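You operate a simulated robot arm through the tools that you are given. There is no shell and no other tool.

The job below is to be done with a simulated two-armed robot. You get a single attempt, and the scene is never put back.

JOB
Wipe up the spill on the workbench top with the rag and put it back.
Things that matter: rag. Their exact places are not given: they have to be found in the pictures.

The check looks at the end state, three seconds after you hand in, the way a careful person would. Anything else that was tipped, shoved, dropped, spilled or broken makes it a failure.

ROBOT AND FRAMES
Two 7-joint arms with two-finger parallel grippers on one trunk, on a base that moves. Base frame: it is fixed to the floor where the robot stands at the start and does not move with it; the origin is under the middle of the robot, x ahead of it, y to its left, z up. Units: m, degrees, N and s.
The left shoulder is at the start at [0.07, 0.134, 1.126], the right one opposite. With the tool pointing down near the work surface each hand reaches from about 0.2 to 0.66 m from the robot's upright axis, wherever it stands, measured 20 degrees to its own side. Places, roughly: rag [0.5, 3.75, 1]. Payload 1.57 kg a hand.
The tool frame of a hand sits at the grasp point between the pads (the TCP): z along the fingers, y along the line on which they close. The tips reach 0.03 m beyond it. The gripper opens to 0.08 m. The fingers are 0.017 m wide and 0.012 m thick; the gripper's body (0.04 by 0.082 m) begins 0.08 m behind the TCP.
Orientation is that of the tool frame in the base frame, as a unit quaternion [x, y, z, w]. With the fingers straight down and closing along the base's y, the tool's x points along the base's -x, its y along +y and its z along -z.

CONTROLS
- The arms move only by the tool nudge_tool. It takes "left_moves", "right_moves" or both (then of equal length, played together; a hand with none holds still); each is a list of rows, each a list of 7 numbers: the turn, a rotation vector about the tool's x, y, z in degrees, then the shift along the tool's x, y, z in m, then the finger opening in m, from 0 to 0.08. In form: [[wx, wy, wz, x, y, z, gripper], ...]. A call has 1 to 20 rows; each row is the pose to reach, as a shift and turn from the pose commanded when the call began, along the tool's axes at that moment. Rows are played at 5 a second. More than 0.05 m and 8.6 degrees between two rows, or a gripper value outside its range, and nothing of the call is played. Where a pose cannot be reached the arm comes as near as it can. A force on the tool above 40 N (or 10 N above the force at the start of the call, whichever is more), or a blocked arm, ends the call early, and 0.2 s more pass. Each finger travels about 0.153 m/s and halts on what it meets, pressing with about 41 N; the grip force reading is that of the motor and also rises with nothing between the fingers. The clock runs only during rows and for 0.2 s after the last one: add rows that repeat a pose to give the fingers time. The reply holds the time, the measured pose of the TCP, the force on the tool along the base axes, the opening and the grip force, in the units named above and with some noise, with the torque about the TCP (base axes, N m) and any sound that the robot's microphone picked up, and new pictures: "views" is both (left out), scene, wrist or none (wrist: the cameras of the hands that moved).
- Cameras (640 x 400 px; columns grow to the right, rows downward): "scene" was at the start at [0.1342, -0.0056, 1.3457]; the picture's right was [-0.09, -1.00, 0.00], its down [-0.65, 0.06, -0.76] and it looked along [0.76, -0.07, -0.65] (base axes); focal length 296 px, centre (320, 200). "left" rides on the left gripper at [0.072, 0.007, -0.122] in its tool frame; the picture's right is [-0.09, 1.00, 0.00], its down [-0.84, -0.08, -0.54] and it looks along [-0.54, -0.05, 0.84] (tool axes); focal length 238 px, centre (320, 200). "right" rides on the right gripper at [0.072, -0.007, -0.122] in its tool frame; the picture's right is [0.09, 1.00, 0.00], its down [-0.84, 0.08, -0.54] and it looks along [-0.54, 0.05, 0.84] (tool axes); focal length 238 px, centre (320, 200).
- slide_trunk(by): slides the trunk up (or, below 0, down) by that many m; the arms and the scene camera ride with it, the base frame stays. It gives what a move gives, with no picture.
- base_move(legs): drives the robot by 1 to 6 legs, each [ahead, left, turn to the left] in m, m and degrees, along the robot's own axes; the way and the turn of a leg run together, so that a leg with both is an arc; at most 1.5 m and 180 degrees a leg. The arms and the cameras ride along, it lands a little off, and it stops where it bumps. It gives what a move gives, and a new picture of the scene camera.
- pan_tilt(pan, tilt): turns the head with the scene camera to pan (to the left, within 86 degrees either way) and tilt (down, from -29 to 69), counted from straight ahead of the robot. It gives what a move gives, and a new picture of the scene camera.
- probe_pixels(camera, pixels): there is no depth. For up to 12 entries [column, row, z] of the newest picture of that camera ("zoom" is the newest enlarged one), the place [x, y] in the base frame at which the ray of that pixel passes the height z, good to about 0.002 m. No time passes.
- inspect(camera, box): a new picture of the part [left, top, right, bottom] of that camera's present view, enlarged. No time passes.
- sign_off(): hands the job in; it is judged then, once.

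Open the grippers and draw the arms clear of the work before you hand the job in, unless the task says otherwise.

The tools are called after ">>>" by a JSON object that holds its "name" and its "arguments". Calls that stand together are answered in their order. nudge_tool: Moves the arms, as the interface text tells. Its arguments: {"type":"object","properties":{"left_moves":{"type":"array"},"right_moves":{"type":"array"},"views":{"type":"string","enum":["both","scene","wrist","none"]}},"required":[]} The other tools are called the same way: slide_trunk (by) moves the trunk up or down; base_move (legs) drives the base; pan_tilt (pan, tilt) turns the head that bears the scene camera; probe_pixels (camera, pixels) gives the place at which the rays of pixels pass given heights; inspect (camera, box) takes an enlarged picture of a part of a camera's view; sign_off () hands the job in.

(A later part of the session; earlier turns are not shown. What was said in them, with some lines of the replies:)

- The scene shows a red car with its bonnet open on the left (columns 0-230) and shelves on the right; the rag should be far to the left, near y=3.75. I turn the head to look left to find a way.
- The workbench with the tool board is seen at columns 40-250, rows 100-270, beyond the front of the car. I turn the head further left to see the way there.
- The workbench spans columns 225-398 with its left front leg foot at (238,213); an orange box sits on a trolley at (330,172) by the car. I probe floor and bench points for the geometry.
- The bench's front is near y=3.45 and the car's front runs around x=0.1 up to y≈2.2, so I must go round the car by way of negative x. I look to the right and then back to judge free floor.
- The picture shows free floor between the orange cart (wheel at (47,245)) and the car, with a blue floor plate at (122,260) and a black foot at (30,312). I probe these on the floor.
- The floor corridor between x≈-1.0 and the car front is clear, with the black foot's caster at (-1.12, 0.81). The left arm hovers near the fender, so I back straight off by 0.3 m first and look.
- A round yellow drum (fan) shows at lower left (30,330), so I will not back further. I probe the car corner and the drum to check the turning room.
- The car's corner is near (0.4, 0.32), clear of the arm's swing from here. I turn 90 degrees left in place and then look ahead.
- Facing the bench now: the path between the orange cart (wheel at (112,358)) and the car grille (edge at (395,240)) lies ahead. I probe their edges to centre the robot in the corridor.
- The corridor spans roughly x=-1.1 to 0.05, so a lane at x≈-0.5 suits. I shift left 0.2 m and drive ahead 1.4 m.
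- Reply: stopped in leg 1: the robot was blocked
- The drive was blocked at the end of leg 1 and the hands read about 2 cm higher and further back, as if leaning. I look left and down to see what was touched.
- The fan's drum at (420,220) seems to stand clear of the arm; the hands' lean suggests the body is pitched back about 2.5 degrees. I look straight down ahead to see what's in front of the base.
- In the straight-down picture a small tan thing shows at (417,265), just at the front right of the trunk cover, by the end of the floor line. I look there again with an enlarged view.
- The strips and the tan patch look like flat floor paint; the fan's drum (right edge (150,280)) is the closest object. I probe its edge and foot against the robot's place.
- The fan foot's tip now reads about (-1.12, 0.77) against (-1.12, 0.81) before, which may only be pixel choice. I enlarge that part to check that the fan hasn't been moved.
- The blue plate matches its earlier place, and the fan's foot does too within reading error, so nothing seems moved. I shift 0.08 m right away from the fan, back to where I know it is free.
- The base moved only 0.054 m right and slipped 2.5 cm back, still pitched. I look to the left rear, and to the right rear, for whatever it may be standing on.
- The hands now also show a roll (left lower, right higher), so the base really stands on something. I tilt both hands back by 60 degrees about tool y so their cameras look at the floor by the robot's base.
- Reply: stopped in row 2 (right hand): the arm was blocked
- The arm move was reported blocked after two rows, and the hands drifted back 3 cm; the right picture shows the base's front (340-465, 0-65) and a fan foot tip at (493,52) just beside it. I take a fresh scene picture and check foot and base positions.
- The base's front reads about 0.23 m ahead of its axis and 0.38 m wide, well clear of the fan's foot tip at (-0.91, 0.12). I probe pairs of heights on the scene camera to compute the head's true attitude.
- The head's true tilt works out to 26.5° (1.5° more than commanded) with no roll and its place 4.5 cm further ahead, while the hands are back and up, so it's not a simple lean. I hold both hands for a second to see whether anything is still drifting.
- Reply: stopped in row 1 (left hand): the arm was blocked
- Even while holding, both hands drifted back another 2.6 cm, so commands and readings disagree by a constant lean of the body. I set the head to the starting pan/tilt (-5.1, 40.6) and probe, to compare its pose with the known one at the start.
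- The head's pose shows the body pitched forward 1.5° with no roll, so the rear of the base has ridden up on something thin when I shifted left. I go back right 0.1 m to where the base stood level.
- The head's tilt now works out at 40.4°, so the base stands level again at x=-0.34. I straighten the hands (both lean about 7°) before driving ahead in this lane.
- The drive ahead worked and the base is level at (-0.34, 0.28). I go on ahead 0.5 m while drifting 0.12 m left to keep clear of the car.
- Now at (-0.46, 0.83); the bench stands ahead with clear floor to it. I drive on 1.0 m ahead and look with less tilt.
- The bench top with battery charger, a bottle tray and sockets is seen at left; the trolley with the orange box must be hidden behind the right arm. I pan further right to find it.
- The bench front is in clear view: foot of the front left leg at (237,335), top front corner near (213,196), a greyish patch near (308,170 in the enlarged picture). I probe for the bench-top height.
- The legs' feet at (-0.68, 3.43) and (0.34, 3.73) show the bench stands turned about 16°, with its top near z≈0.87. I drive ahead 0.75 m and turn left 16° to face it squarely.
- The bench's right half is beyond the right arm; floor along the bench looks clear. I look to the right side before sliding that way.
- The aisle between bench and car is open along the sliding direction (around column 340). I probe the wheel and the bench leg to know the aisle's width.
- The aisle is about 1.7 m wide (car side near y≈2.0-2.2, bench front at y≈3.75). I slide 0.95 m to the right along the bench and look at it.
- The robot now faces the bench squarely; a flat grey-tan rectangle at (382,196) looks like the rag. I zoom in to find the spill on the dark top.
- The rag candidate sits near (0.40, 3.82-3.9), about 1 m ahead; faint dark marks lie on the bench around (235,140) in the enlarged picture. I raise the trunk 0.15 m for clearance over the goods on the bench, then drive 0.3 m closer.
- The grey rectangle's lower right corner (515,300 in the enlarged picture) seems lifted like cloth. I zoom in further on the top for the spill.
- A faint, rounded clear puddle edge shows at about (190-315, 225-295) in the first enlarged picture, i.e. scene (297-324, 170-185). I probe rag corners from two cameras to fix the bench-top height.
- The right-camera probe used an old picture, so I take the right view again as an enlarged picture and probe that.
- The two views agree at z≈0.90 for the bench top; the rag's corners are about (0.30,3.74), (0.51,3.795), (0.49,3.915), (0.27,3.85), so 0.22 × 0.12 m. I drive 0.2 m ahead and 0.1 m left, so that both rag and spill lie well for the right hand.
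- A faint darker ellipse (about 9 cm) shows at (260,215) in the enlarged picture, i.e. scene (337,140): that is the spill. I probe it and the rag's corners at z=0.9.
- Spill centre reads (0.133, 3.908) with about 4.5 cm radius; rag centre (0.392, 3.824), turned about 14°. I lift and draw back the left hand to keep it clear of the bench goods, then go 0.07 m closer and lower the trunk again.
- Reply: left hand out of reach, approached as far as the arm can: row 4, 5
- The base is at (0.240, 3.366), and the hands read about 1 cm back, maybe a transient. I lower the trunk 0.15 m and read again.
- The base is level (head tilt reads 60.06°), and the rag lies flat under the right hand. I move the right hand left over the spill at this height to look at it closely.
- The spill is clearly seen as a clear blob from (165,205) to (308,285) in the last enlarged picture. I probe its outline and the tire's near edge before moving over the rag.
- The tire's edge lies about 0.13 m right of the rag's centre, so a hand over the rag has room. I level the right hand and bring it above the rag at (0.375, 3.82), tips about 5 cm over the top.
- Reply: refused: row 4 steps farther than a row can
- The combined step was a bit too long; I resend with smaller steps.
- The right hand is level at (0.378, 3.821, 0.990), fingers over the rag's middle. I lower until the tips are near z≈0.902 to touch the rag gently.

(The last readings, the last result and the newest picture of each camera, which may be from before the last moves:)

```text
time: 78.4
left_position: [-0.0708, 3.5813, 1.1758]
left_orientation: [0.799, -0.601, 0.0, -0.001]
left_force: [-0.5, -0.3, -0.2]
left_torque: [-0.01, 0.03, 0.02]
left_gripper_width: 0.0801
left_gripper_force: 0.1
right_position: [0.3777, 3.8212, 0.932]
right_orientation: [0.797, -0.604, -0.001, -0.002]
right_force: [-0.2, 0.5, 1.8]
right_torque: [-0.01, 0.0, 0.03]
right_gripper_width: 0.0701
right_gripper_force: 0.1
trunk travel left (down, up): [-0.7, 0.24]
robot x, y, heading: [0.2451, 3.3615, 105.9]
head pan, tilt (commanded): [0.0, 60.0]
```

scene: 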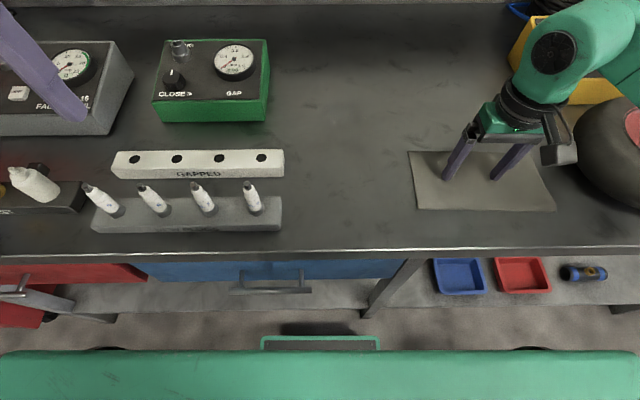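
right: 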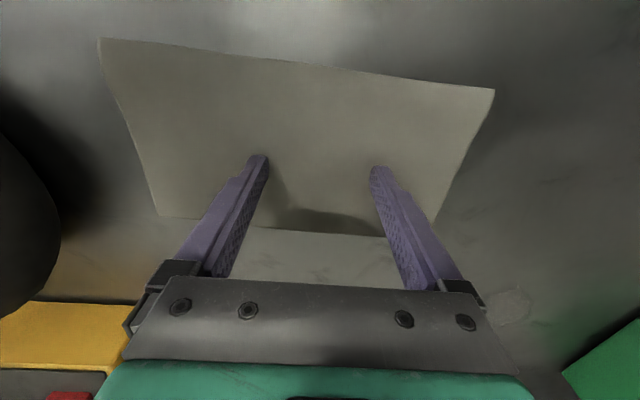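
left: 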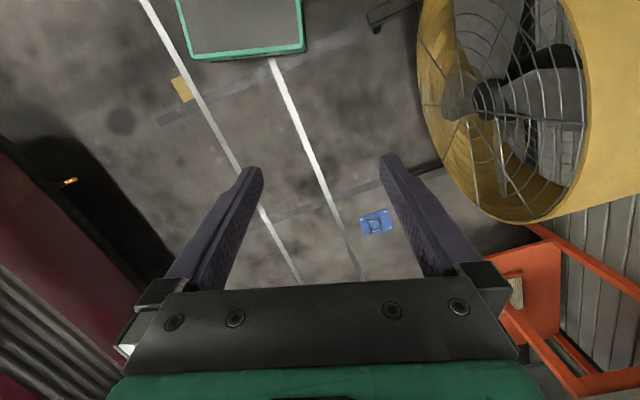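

Force along z is 1.8 N, so the tips just touch the rag at z≈0.902. I press 3 mm further and close the fingers part-way to 0.03 to see whether the rag gathers between them.

>>> {"name": "nudge_tool", "arguments": {"right_moves": [[0, 0, 0, 0, 0, 0.002, 0.07], [0, 0, 0, 0, 0, 0.003, 0.07], [0, 0, 0, 0, 0, 0.003, 0.06], [0, 0, 0, 0, 0, 0.003, 0.05], [0, 0, 0, 0, 0, 0.003, 0.04], [0, 0, 0, 0, 0, 0.003, 0.03], [0, 0, 0, 0, 0, 0.003, 0.03]], "views": "both"}}

```text
time: 80.0
left_position: [-0.0714, 3.58, 1.1756]
left_orientation: [0.798, -0.602, 0.0, -0.001]
left_force: [0.7, -0.6, 0.1]
left_torque: [-0.03, 0.02, -0.01]
left_gripper_width: 0.0798
left_gripper_force: 0.1
right_position: [0.3763, 3.8216, 0.932]
right_orientation: [0.797, -0.605, -0.002, -0.003]
right_force: [-0.7, 1.7, 19.3]
right_torque: [0.01, 0.11, 0.01]
right_gripper_width: 0.0292
right_gripper_force: 0.0
trunk travel left (down, up): [-0.7, 0.24]
robot x, y, heading: [0.2418, 3.3664, 106.0]
head pan, tilt (commanded): [0.0, 60.0]
```

scene: 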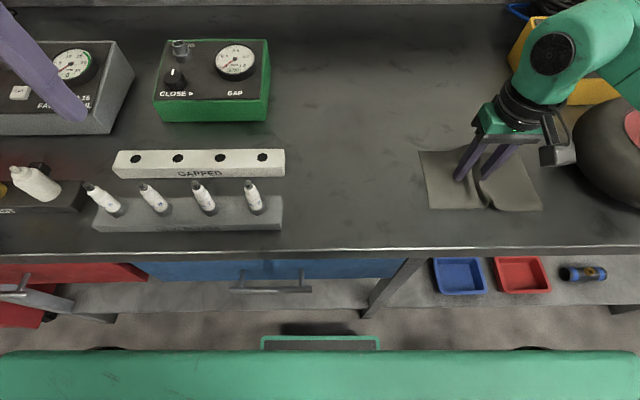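
right: 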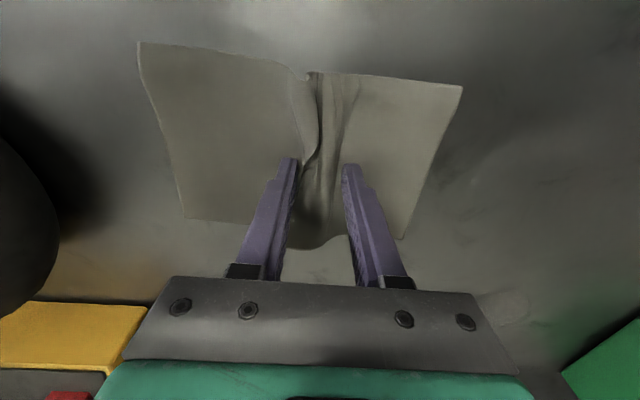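

The rag is real cloth and gathers in a fold between the fingers (force z 19 N). I close fully to pinch the fold, holding the same height.

>>> {"name": "nudge_tool", "arguments": {"right_moves": [[0, 0, 0, 0, 0, 0.002, 0.02], [0, 0, 0, 0, 0, 0.002, 0.01], [0, 0, 0, 0, 0, 0.001, 0.0], [0, 0, 0, 0, 0, 0.001, 0.0], [0, 0, 0, 0, 0, 0.001, 0.0]], "views": "both"}}

```text
time: 81.2
left_position: [-0.072, 3.5772, 1.1773]
left_orientation: [0.799, -0.602, 0.0, -0.003]
left_force: [0.6, 0.5, -0.4]
left_torque: [0.0, 0.03, -0.01]
left_gripper_width: 0.0798
left_gripper_force: 0.0
right_position: [0.3761, 3.8191, 0.9322]
right_orientation: [0.797, -0.604, -0.002, -0.003]
right_force: [-1.1, 0.5, 28.6]
right_torque: [-0.09, 0.02, -0.02]
right_gripper_width: 0.0046
right_gripper_force: 24.9
trunk travel left (down, up): [-0.7, 0.24]
robot x, y, heading: [0.2423, 3.3658, 106.1]
head pan, tilt (commanded): [0.0, 60.0]
```

scene: 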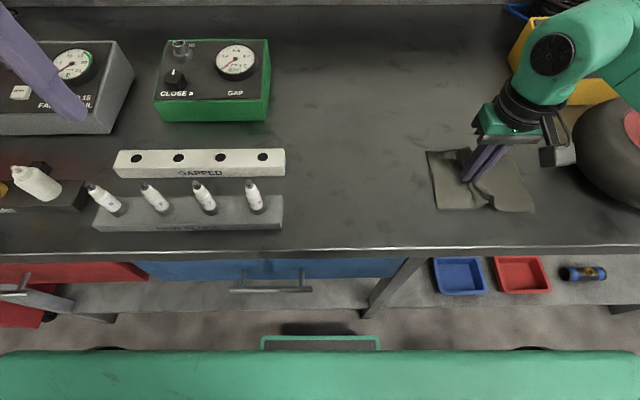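
right: 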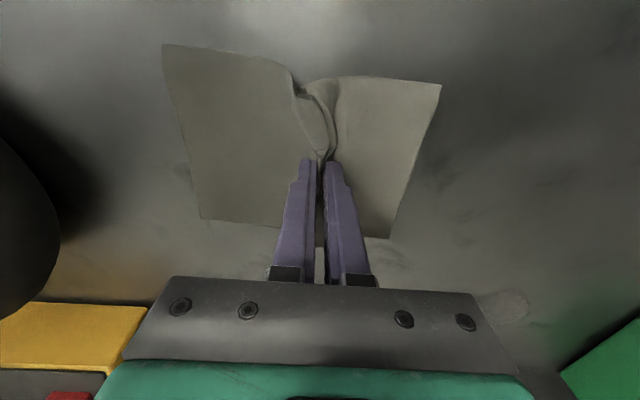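

The fold is pinched (width 4.6 mm, grip 25 N, 28.6 N down). I probe the neighbours left of the spill before wiping.

>>> {"name": "probe_pixels", "arguments": {"camera": "scene", "pixels": [[284, 177, 0.9], [284, 152, 0.93], [266, 121, 0.9], [270, 75, 0.92], [427, 152, 0.9], [440, 210, 0.9], [534, 212, 0.9], [519, 165, 0.9], [281, 228, 0.9], [520, 100, 0.9]]}}

```text
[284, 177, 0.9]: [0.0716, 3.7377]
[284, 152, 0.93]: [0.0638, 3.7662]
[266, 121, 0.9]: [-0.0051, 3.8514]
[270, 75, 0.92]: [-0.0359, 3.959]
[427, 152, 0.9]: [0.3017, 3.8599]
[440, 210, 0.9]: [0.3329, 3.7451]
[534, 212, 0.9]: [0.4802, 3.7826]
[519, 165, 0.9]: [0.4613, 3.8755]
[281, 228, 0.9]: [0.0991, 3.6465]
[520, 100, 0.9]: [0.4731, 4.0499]
```

Neighbours are clear: the white block ends near (0.064, 3.766) and the green box at (-0.005, 3.851), beyond the rag's reach. I drag the pressed rag toward the right side of the spill, keeping it on the bench.

>>> {"name": "nudge_tool", "arguments": {"right_moves": [[0, 0, 0, -0.015, 0.014, 0, 0], [0, 0, 0, -0.03, 0.028, 0, 0], [0, 0, 0, -0.045, 0.042, 0, 0], [0, 0, 0, -0.06, 0.056, 0, 0], [0, 0, 0, -0.075, 0.07, 0, 0], [0, 0, 0, -0.09, 0.084, 0, 0], [0, 0, 0, -0.105, 0.098, 0, 0], [0, 0, 0, -0.12, 0.112, 0, 0], [0, 0, 0, -0.135, 0.126, 0, 0], [0, 0, 0, -0.15, 0.135, 0, 0], [0, 0, 0, -0.15, 0.135, 0, 0]], "views": "both"}}

```text
time: 83.6
left_position: [-0.0694, 3.577, 1.1765]
left_orientation: [0.799, -0.602, -0.001, -0.003]
left_force: [0.2, 0.0, -0.4]
left_torque: [-0.02, 0.01, -0.05]
left_gripper_width: 0.08
left_gripper_force: 0.0
right_position: [0.2066, 3.9257, 0.9321]
right_orientation: [0.797, -0.604, -0.003, -0.003]
right_force: [1.1, -3.0, 22.9]
right_torque: [-0.15, -0.05, 0.03]
right_gripper_width: 0.0044
right_gripper_force: 24.9
trunk travel left (down, up): [-0.7, 0.24]
robot x, y, heading: [0.2439, 3.3631, 105.9]
head pan, tilt (commanded): [0.0, 60.0]
```

scene: 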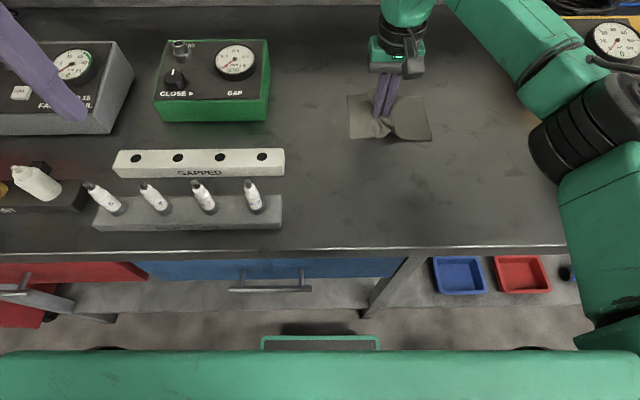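
right: 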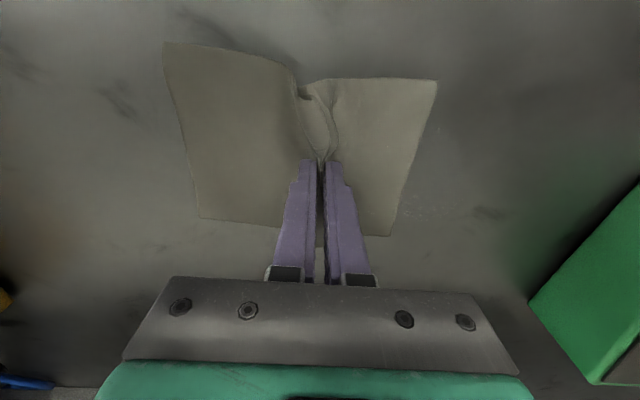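

The rag followed flat; the TCP is 0.075 m right of the spill's centre and level with it. I wipe in three strokes (middle, far, near) across the spill.

>>> {"name": "nudge_tool", "arguments": {"right_moves": [[0, 0, 0, 0, 0.025, 0, 0], [0, 0, 0, 0, 0.05, 0, 0], [0, 0, 0, 0, 0.075, 0, 0], [0, 0, 0, 0, 0.1, 0, 0], [0, 0, 0, 0, 0.12, 0, 0], [0, 0, 0, -0.02, 0.12, 0, 0], [0, 0, 0, -0.035, 0.11, 0, 0], [0, 0, 0, -0.035, 0.085, 0, 0], [0, 0, 0, -0.035, 0.06, 0, 0], [0, 0, 0, -0.035, 0.035, 0, 0], [0, 0, 0, -0.035, 0.015, 0, 0], [0, 0, 0, -0.01, 0.015, 0, 0], [0, 0, 0, 0.015, 0.015, 0, 0], [0, 0, 0, 0.033, 0.02, 0, 0], [0, 0, 0, 0.033, 0.045, 0, 0], [0, 0, 0, 0.033, 0.07, 0, 0], [0, 0, 0, 0.033, 0.095, 0, 0], [0, 0, 0, 0.033, 0.11, 0, 0], [0, 0, 0, 0.015, 0.11, 0, 0], [0, 0, 0, 0.0, 0.11, 0, 0]], "views": "both"}}

```text
time: 87.8
left_position: [-0.0699, 3.5781, 1.1763]
left_orientation: [0.799, -0.602, -0.001, -0.002]
left_force: [0.2, -0.2, 0.2]
left_torque: [0.01, 0.0, 0.01]
left_gripper_width: 0.0799
left_gripper_force: 0.1
right_position: [0.0991, 3.8962, 0.9318]
right_orientation: [0.797, -0.603, -0.002, -0.003]
right_force: [-1.3, -3.4, 17.0]
right_torque: [-0.19, 0.02, 0.04]
right_gripper_width: 0.0043
right_gripper_force: 25.2
right hand out of reach, approached as far as the arm can: row 6, 7, 8
trunk travel left (down, up): [-0.7, 0.24]
robot x, y, heading: [0.2437, 3.3646, 105.8]
head pan, tilt (commanded): [0.0, 60.0]
```

scene: 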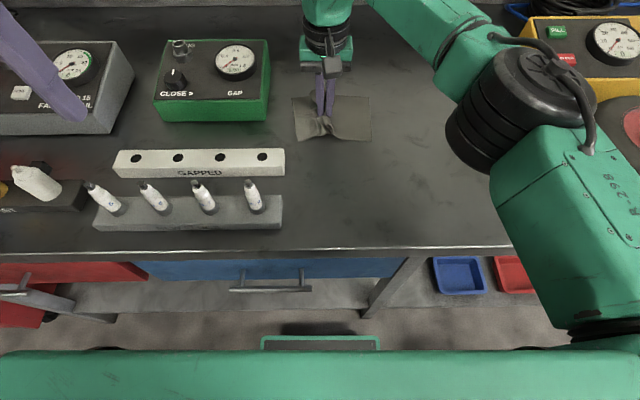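
right: 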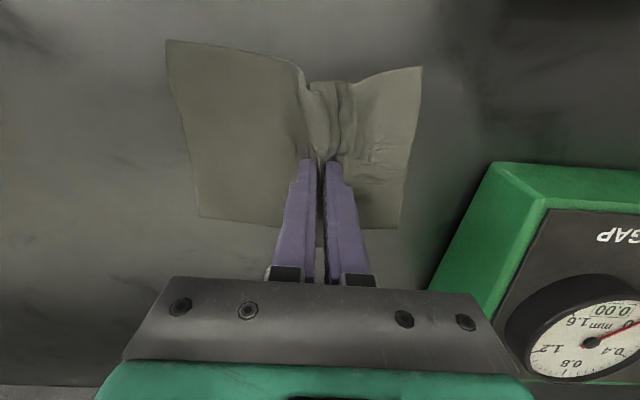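

The strokes ran, with only the far left corner slightly out of reach. I pull the rag back right by 0.18 m (wiping once more) to uncover the spot and look.

>>> {"name": "nudge_tool", "arguments": {"right_moves": [[0, 0, 0, 0, -0.02, 0, 0], [0, 0, 0, 0, -0.04, 0, 0], [0, 0, 0, 0, -0.06, 0, 0], [0, 0, 0, 0, -0.08, 0, 0], [0, 0, 0, 0, -0.1, 0, 0], [0, 0, 0, 0, -0.12, 0, 0], [0, 0, 0, 0, -0.14, 0, 0], [0, 0, 0, 0, -0.16, 0, 0], [0, 0, 0, 0, -0.18, 0, 0], [0, 0, 0, 0, -0.18, 0, 0]], "views": "both"}}

>>> {"name": "inspect", "arguments": {"camera": "scene", "box": [270, 40, 470, 165]}}

>>> {"name": "inspect", "arguments": {"camera": "right", "box": [380, 100, 600, 238]}}

```text
time: 90.0
left_position: [-0.0725, 3.5791, 1.1761]
left_orientation: [0.798, -0.602, 0.0, -0.002]
left_force: [-0.4, 0.0, -0.7]
left_torque: [-0.01, 0.02, -0.03]
left_gripper_width: 0.08
left_gripper_force: 0.0
right_position: [0.2719, 3.9448, 0.9328]
right_orientation: [0.797, -0.604, -0.001, -0.004]
right_force: [-4.4, -1.0, 20.0]
right_torque: [-0.1, 0.16, 0.02]
right_gripper_width: 0.0043
right_gripper_force: 24.9
trunk travel left (down, up): [-0.7, 0.24]
robot x, y, heading: [0.2448, 3.3653, 106.1]
head pan, tilt (commanded): [0.0, 60.0]
```

scene: 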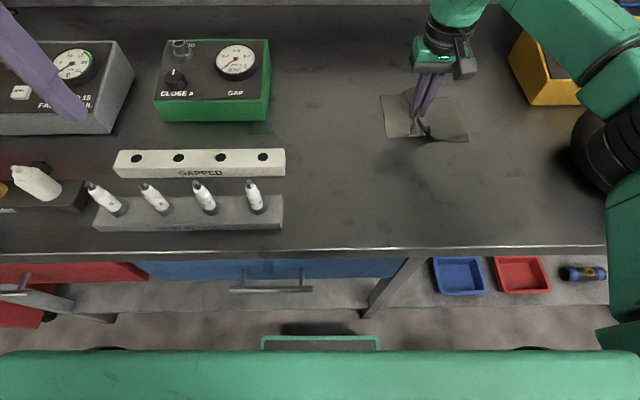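
right: 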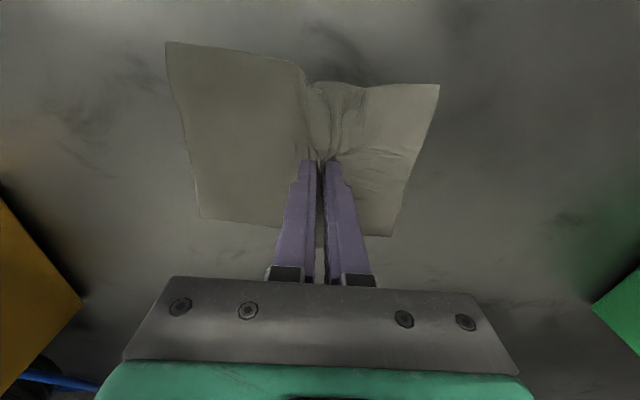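

```text
3.20 times, centred on (370, 102) of scene
```

zoom: 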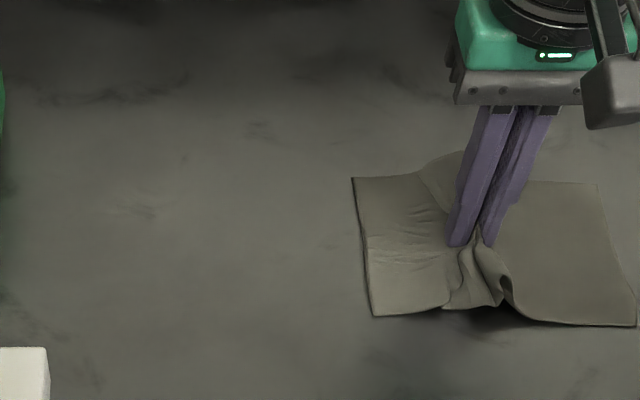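

```text
2.90 times, centred on (490, 169) of right
```

zoom: 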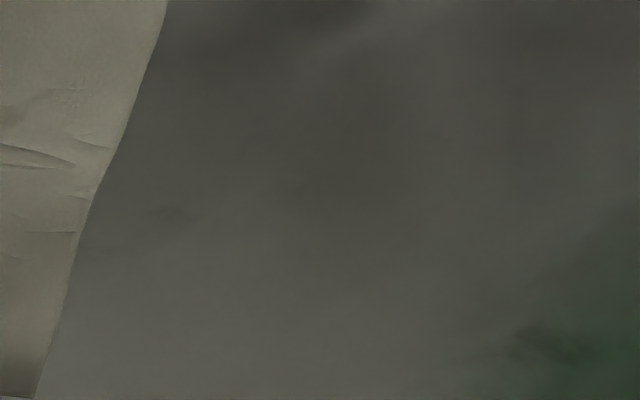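

The clear blob is gone from its place ((165-308, 205-285) in the enlarged picture). I zoom closer to check for leftover film before returning the rag.

>>> {"name": "inspect", "arguments": {"camera": "scene", "box": [295, 80, 391, 140]}}

>>> {"name": "inspect", "arguments": {"camera": "right", "box": [400, 140, 600, 265]}}

```text
6.67 times, centred on (343, 110) of scene
```

zoom: 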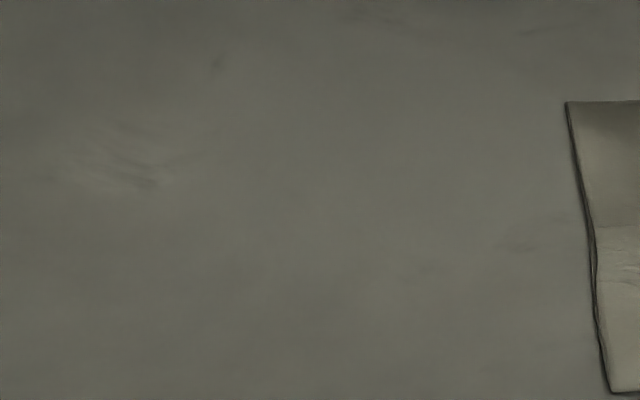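

```text
3.20 times, centred on (500, 202) of right
```

zoom: 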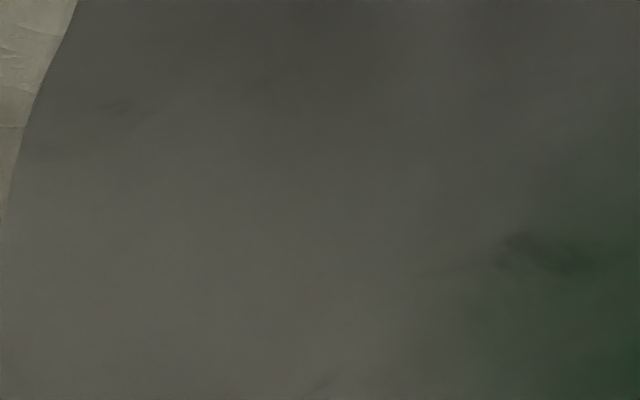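

The bench is clean where the spill was. I drag the rag back to its first place, TCP to about (0.3765, 3.819).

>>> {"name": "nudge_tool", "arguments": {"right_moves": [[0, 0, 0, 0.018, -0.008, 0, 0], [0, 0, 0, 0.037, -0.016, 0, 0], [0, 0, 0, 0.056, -0.025, 0, 0], [0, 0, 0, 0.075, -0.033, 0, 0], [0, 0, 0, 0.094, -0.042, 0, 0], [0, 0, 0, 0.112, -0.05, 0, 0], [0, 0, 0, 0.131, -0.058, 0, 0], [0, 0, 0, 0.1494, -0.0667, 0, 0], [0, 0, 0, 0.1494, -0.0667, 0, 0]], "views": "both"}}

```text
time: 92.0
left_position: [-0.0727, 3.5789, 1.1764]
left_orientation: [0.799, -0.602, 0.001, -0.004]
left_force: [-0.1, -0.1, 0.1]
left_torque: [0.0, 0.04, -0.01]
left_gripper_width: 0.0799
left_gripper_force: 0.1
right_position: [0.3765, 3.8185, 0.9314]
right_orientation: [0.796, -0.605, -0.003, -0.004]
right_force: [-5.4, 5.4, 32.2]
right_torque: [0.11, 0.16, -0.04]
right_gripper_width: 0.0043
right_gripper_force: 24.8
trunk travel left (down, up): [-0.7, 0.24]
robot x, y, heading: [0.2426, 3.363, 105.6]
head pan, tilt (commanded): [0.0, 60.0]
```

scene: 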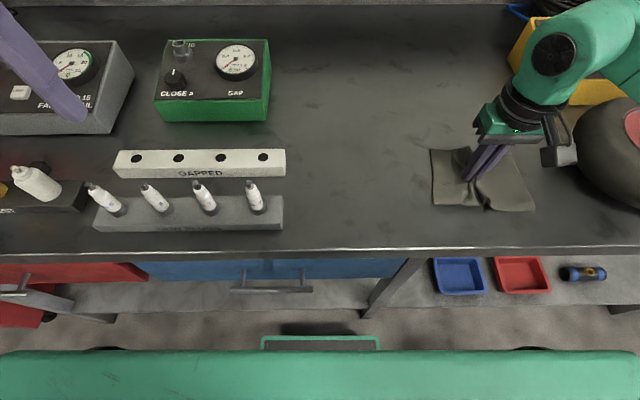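
right: 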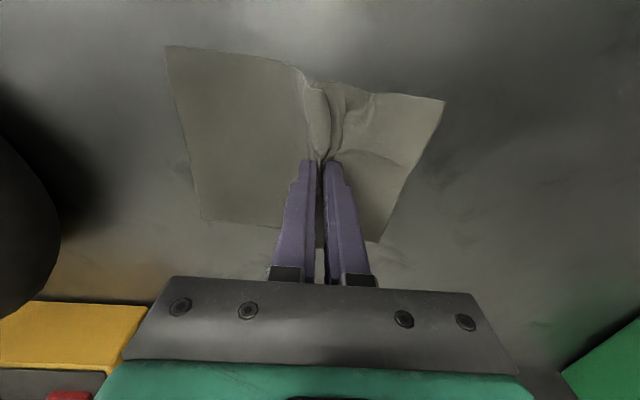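

The rag is back at its place, still pinched. I ease off 2 mm and open slowly to 0.07 while still touching, so the tips spread the fold flat again.

>>> {"name": "nudge_tool", "arguments": {"right_moves": [[0, 0, 0, 0, 0, -0.001, 0.0], [0, 0, 0, 0, 0, -0.002, 0.005], [0, 0, 0, 0, 0, -0.002, 0.012], [0, 0, 0, 0, 0, -0.002, 0.02], [0, 0, 0, 0, 0, -0.002, 0.028], [0, 0, 0, 0, 0, -0.002, 0.036], [0, 0, 0, 0, 0, -0.002, 0.044], [0, 0, 0, 0, 0, -0.002, 0.052], [0, 0, 0, 0, 0, -0.002, 0.06], [0, 0, 0, 0, 0, -0.002, 0.066], [0, 0, 0, 0, 0, -0.002, 0.07], [0, 0, 0, 0, 0, -0.002, 0.07]], "views": "both"}}

```text
time: 94.6
left_position: [-0.0709, 3.5799, 1.1762]
left_orientation: [0.799, -0.602, 0.0, -0.001]
left_force: [0.2, -0.1, -0.2]
left_torque: [-0.03, -0.03, 0.04]
left_gripper_width: 0.08
left_gripper_force: 0.0
right_position: [0.3779, 3.8199, 0.932]
right_orientation: [0.797, -0.604, -0.002, -0.002]
right_force: [1.6, -1.3, 13.8]
right_torque: [-0.09, 0.15, 0.0]
right_gripper_width: 0.0655
right_gripper_force: 0.0
trunk travel left (down, up): [-0.7, 0.24]
robot x, y, heading: [0.2397, 3.3685, 106.1]
head pan, tilt (commanded): [0.0, 60.0]
```

scene: 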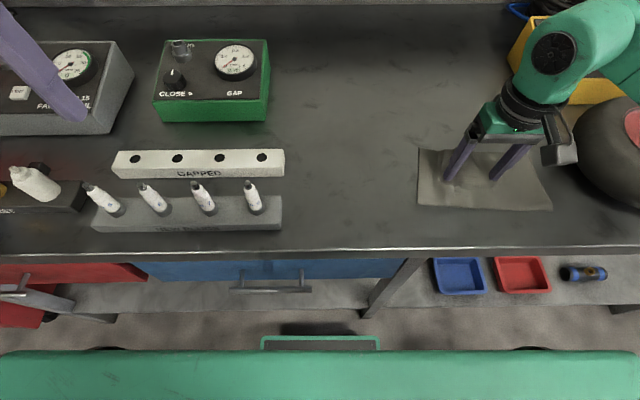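
right: 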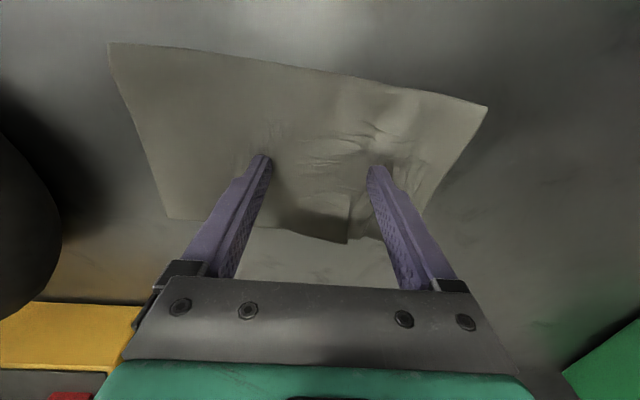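

The rag spread back almost to its first outline (corners (418,149), (529,152), (552,209), (418,204) against (409,151), (533,152), (556,210), (416,209)). I open fully and lift the hand straight up.

>>> {"name": "nudge_tool", "arguments": {"right_moves": [[0, 0, 0, 0, 0, 0, 0.076], [0, 0, 0, 0, 0, 0, 0.08], [0, 0, 0, 0, 0, -0.003, 0.08], [0, 0, 0, 0, 0, -0.01, 0.08], [0, 0, 0, 0, 0, -0.03, 0.08], [0, 0, 0, 0, 0, -0.06, 0.08], [0, 0, 0, 0, 0, -0.1, 0.08], [0, 0, 0, 0, 0, -0.14, 0.08], [0, 0, 0, 0, 0, -0.17, 0.08], [0, 0, 0, 0, 0, -0.17, 0.08]], "views": "both"}}

>>> {"name": "inspect", "arguments": {"camera": "scene", "box": [380, 110, 620, 260]}}

```text
time: 96.8
left_position: [-0.0702, 3.5823, 1.1768]
left_orientation: [0.798, -0.602, 0.0, 0.0]
left_force: [0.6, -0.3, 0.8]
left_torque: [0.0, 0.01, -0.02]
left_gripper_width: 0.08
left_gripper_force: 0.1
right_position: [0.3787, 3.8234, 1.1011]
right_orientation: [0.797, -0.604, -0.001, 0.0]
right_force: [0.1, -0.4, 0.4]
right_torque: [-0.02, 0.01, 0.0]
right_gripper_width: 0.0801
right_gripper_force: 0.1
trunk travel left (down, up): [-0.7, 0.24]
robot x, y, heading: [0.2449, 3.366, 105.6]
head pan, tilt (commanded): [0.0, 60.0]
```

scene: 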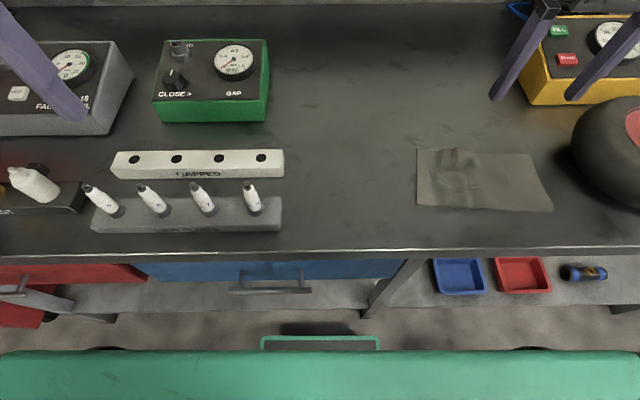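
right: 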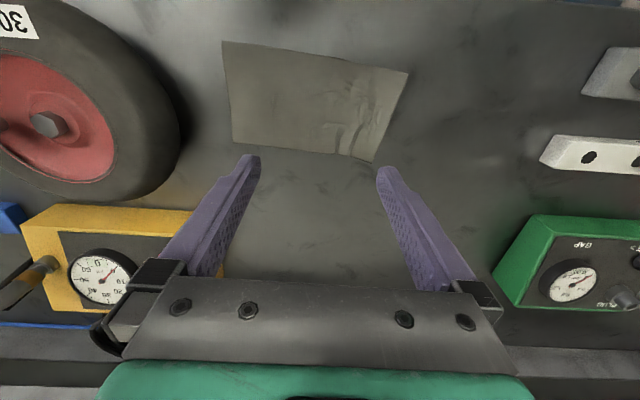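

```text
2.67 times, centred on (500, 185) of scene
```

zoom: 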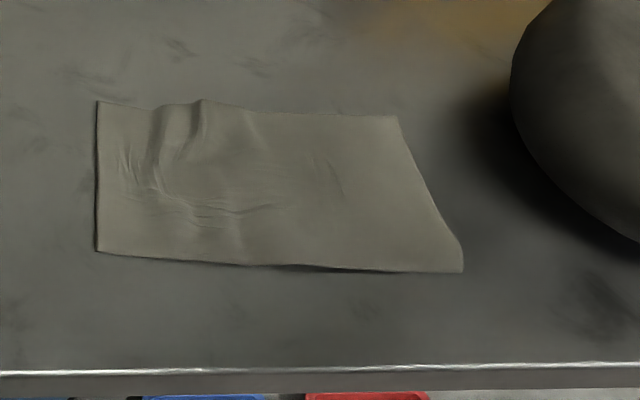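

The rag lies flat with small creases, almost where it was. I probe its corners and check the wiped spot again.

>>> {"name": "probe_pixels", "arguments": {"camera": "zoom", "pixels": [[97, 101, 0.9], [398, 117, 0.9], [463, 271, 0.9], [97, 251, 0.9]]}}

>>> {"name": "inspect", "arguments": {"camera": "scene", "box": [270, 20, 470, 145]}}

>>> {"name": "inspect", "arguments": {"camera": "right", "box": [360, 100, 600, 250]}}

```text
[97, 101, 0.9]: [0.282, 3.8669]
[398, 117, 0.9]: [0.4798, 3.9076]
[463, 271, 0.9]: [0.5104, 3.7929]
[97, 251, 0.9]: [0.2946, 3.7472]
```

```text
3.20 times, centred on (370, 82) of scene
```

zoom: 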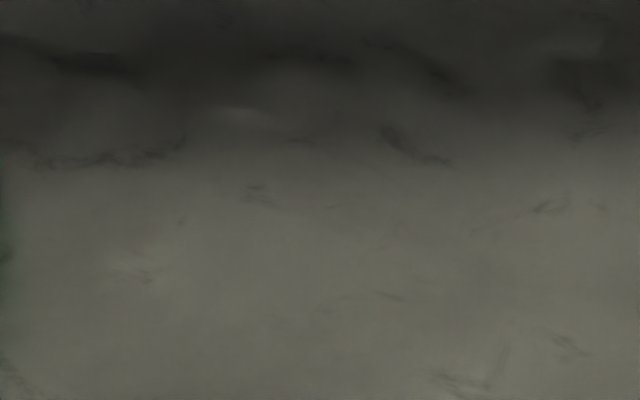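

```text
2.67 times, centred on (480, 175) of right
```

zoom: 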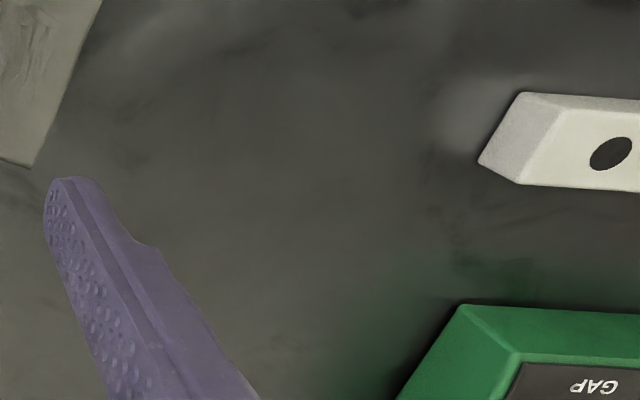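

The rag's centre is now (0.392, 3.829) against (0.392, 3.824) at first, and the spill spot is clean. I check the other parts of the bench top for any further puddle, looking right and then left.

>>> {"name": "pan_tilt", "arguments": {"pan": -45, "tilt": 45}}

>>> {"name": "pan_tilt", "arguments": {"pan": 45, "tilt": 45}}

```text
time: 97.9
left_position: [-0.0703, 3.582, 1.1757]
left_orientation: [0.798, -0.602, 0.001, -0.001]
left_force: [-0.3, -0.1, -0.1]
left_torque: [0.01, 0.0, 0.0]
left_gripper_width: 0.08
left_gripper_force: 0.1
right_position: [0.379, 3.8222, 1.101]
right_orientation: [0.797, -0.604, -0.001, -0.001]
right_force: [-0.2, -0.2, 0.2]
right_torque: [0.01, 0.01, 0.01]
right_gripper_width: 0.0803
right_gripper_force: 0.0
trunk travel left (down, up): [-0.7, 0.24]
robot x, y, heading: [0.2421, 3.363, 106.0]
head pan, tilt (commanded): [-45.0, 45.0]
```

scene: 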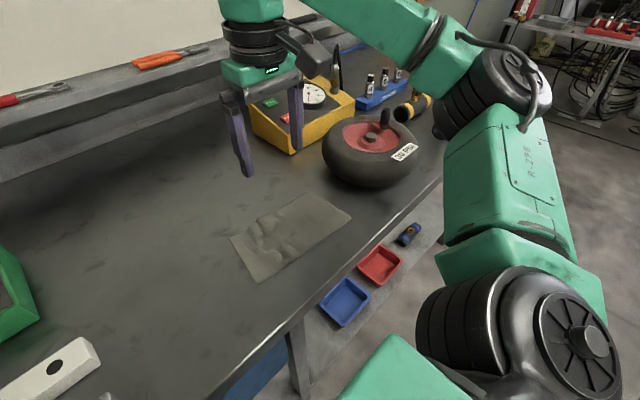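

```text
time: 99.5
left_position: [-0.0713, 3.5817, 1.1754]
left_orientation: [0.799, -0.602, 0.001, -0.001]
left_force: [0.2, -0.6, 0.3]
left_torque: [-0.05, -0.05, 0.0]
left_gripper_width: 0.0801
left_gripper_force: 0.1
right_position: [0.3776, 3.8231, 1.0997]
right_orientation: [0.797, -0.604, -0.002, -0.002]
right_force: [-0.1, -0.1, -0.2]
right_torque: [0.02, -0.04, -0.01]
right_gripper_width: 0.08
right_gripper_force: 0.0
trunk travel left (down, up): [-0.7, 0.24]
robot x, y, heading: [0.2431, 3.3624, 105.9]
head pan, tilt (commanded): [45.0, 45.0]
```

scene: 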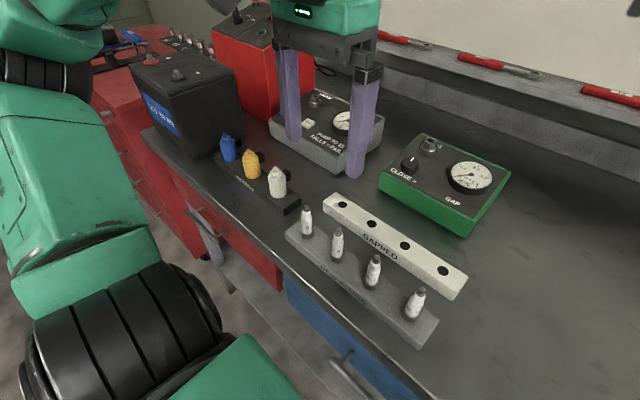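

All goods on the bench stand in place and no other puddle is seen. I back the robot straight off 0.4 m to bring both hands clear of the bench.

>>> {"name": "base_move", "arguments": {"legs": [[-0.4, 0, 0]]}}

>>> {"name": "pan_tilt", "arguments": {"pan": 0, "tilt": 35}}

>>> {"name": "inspect", "arguments": {"camera": "scene", "box": [120, 80, 520, 330]}}

```text
time: 102.0
left_position: [0.0387, 3.1949, 1.1754]
left_orientation: [0.8, -0.6, 0.002, -0.001]
left_force: [-0.4, -0.5, 0.5]
left_torque: [-0.02, 0.0, 0.02]
left_gripper_width: 0.08
left_gripper_force: 0.0
right_position: [0.4891, 3.4387, 1.1013]
right_orientation: [0.797, -0.604, 0.0, -0.001]
right_force: [0.5, 0.0, -0.6]
right_torque: [0.01, 0.0, 0.0]
right_gripper_width: 0.0799
right_gripper_force: 0.0
trunk travel left (down, up): [-0.7, 0.24]
robot x, y, heading: [0.3544, 2.9801, 105.7]
head pan, tilt (commanded): [45.0, 45.0]
```

scene: 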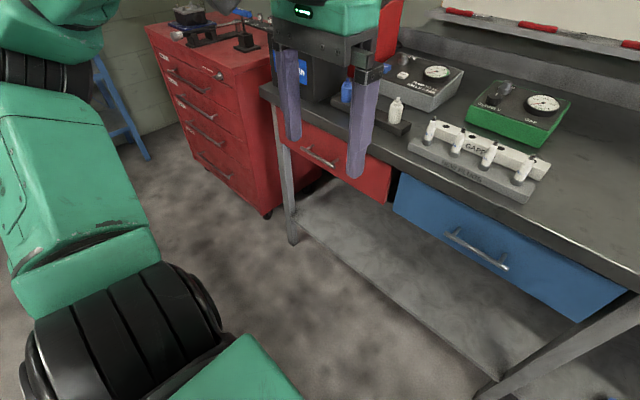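

```text
time: 103.2
left_position: [0.0385, 3.1961, 1.1752]
left_orientation: [0.8, -0.6, 0.0, -0.002]
left_force: [-0.6, 0.6, -0.7]
left_torque: [0.02, 0.01, -0.02]
left_gripper_width: 0.0801
left_gripper_force: 0.0
right_position: [0.4878, 3.4373, 1.1007]
right_orientation: [0.798, -0.603, -0.001, -0.001]
right_force: [0.0, 0.5, 1.0]
right_torque: [0.0, 0.0, -0.04]
right_gripper_width: 0.0799
right_gripper_force: 0.1
trunk travel left (down, up): [-0.7, 0.24]
robot x, y, heading: [0.3531, 2.9807, 105.8]
head pan, tilt (commanded): [0.0, 35.0]
```

scene: 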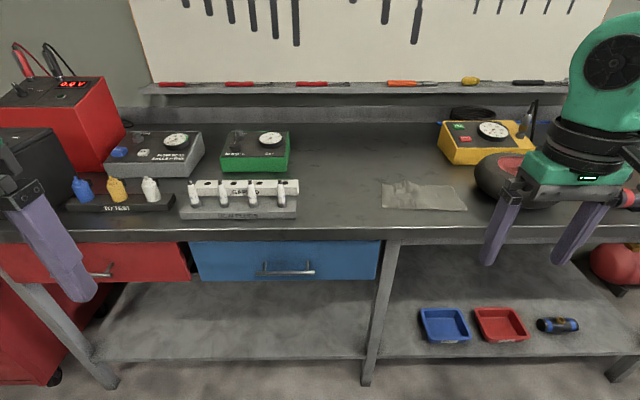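

```text
1.60 times, centred on (320, 205) of scene
```

zoom: 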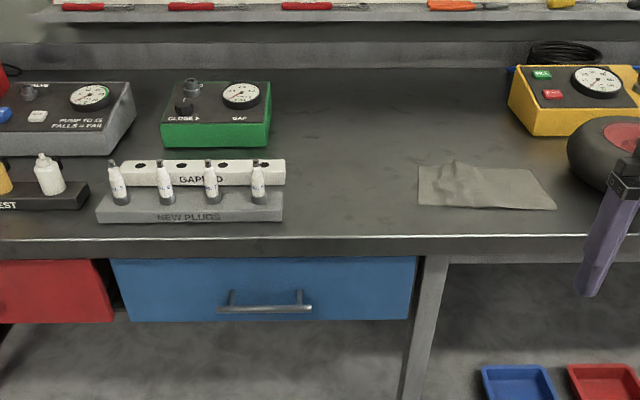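

The bench looks right: rag flat in its place, goods untouched, hands clear. Before handing in I want to see the place where the base rode up on something at the start, so I slide left along the bench and turn to look back.

>>> {"name": "base_move", "arguments": {"legs": [[0, 0.7, 0], [0, 0, 50]]}}

>>> {"name": "pan_tilt", "arguments": {"pan": 86, "tilt": 15}}

>>> {"name": "inspect", "arguments": {"camera": "scene", "box": [160, 100, 560, 350]}}

```text
time: 109.3
left_position: [-0.6953, 2.683, 1.1745]
left_orientation: [0.979, -0.205, 0.0, -0.001]
left_force: [0.4, 0.0, -0.3]
left_torque: [0.01, 0.0, -0.03]
left_gripper_width: 0.0799
left_gripper_force: 0.0
right_position: [-0.5947, 3.1825, 1.1005]
right_orientation: [0.978, -0.208, -0.002, -0.001]
right_force: [0.1, 0.1, -0.2]
right_torque: [0.02, 0.02, 0.01]
right_gripper_width: 0.0796
right_gripper_force: 0.0
trunk travel left (down, up): [-0.7, 0.24]
robot x, y, heading: [-0.3278, 2.7849, 156.2]
head pan, tilt (commanded): [0.0, 35.0]
```

scene: 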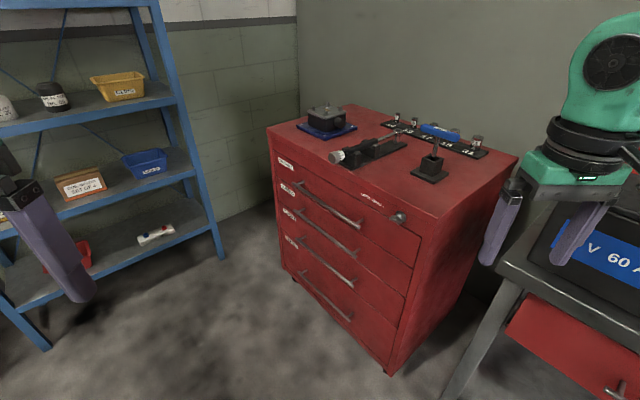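

```text
time: 110.9
left_position: [-0.6968, 2.6833, 1.1748]
left_orientation: [0.979, -0.205, 0.0, 0.0]
left_force: [-0.2, 0.1, 0.3]
left_torque: [-0.01, 0.01, 0.0]
left_gripper_width: 0.0799
left_gripper_force: 0.0
right_position: [-0.5953, 3.1823, 1.1002]
right_orientation: [0.978, -0.208, -0.001, -0.001]
right_force: [0.4, 0.3, -0.2]
right_torque: [0.0, -0.01, -0.01]
right_gripper_width: 0.0798
right_gripper_force: 0.1
trunk travel left (down, up): [-0.7, 0.24]
robot x, y, heading: [-0.3301, 2.7851, 156.1]
head pan, tilt (commanded): [85.9, 15.0]
```

scene: 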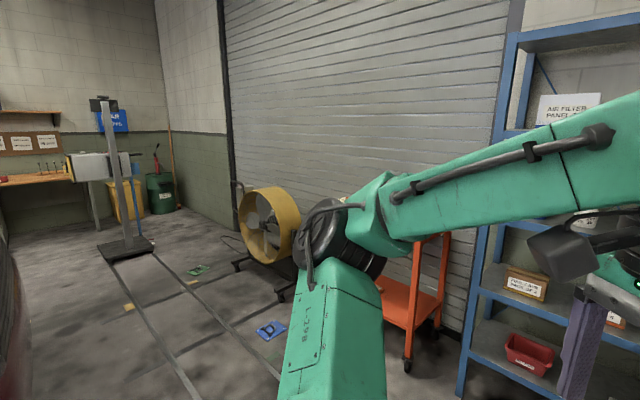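

```text
1.60 times, centred on (360, 225) of scene
```

zoom: 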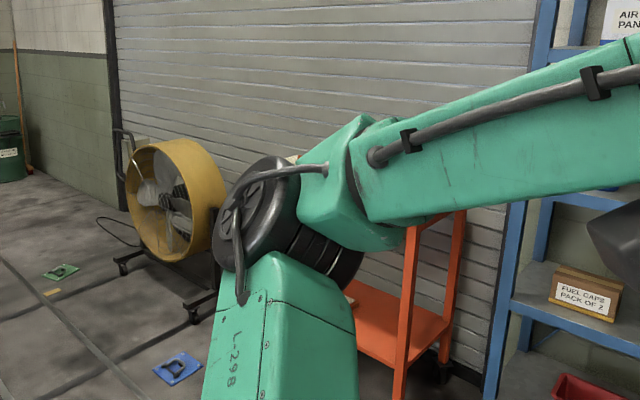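

A green floor anchor plate with a ring lies at (198,270), matching the spot where the base rode up; fan and post stand upright. I probe it to confirm.

>>> {"name": "probe_pixels", "arguments": {"camera": "scene", "pixels": [[198, 271, 0.0], [270, 330, 0.0], [280, 292, 0.0]]}}

>>> {"name": "inspect", "arguments": {"camera": "scene", "box": [80, 200, 320, 350]}}

```text
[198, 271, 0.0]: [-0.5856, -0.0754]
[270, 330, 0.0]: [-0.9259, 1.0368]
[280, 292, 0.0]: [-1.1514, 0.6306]
```

```text
2.67 times, centred on (200, 275) of scene
```

zoom: 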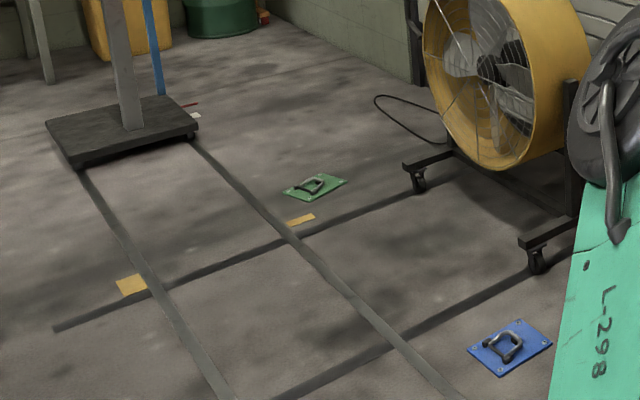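

The base had only ridden over the fixed green anchor plate at (-0.59, -0.08); the fan still stands squarely and nothing is tipped. The spill is wiped, the rag is back, and the grippers are open and clear, so I hand in.

>>> {"name": "sign_off", "arguments": {}}

```text
The job is handed in.
```

The spill on the workbench is wiped up and the rag is back in its place; I've handed the job in, but no verdict has come back yet.

- **Spill:** I pinched the rag, pressed it to the bench and wiped across the spot in three strokes. The far left corner was slightly out of reach of the hand, but enlarged pictures afterwards showed no film left anywhere on the spot.
- **Rag:** it lies flat with a few small creases. Its centre reads (0.392, 3.829), about 5 mm from where it started.
- **Other things on the bench:** nothing looks moved. The hands are open and well clear of the bench.
- **Driving:** early on the base was stopped once and tipped slightly. The likely cause was a green anchor plate fixed to the floor near (-0.59, -0.08). I looked back at the end: the fan beside it is upright and appears to be where it was, and nothing else there is tipped.
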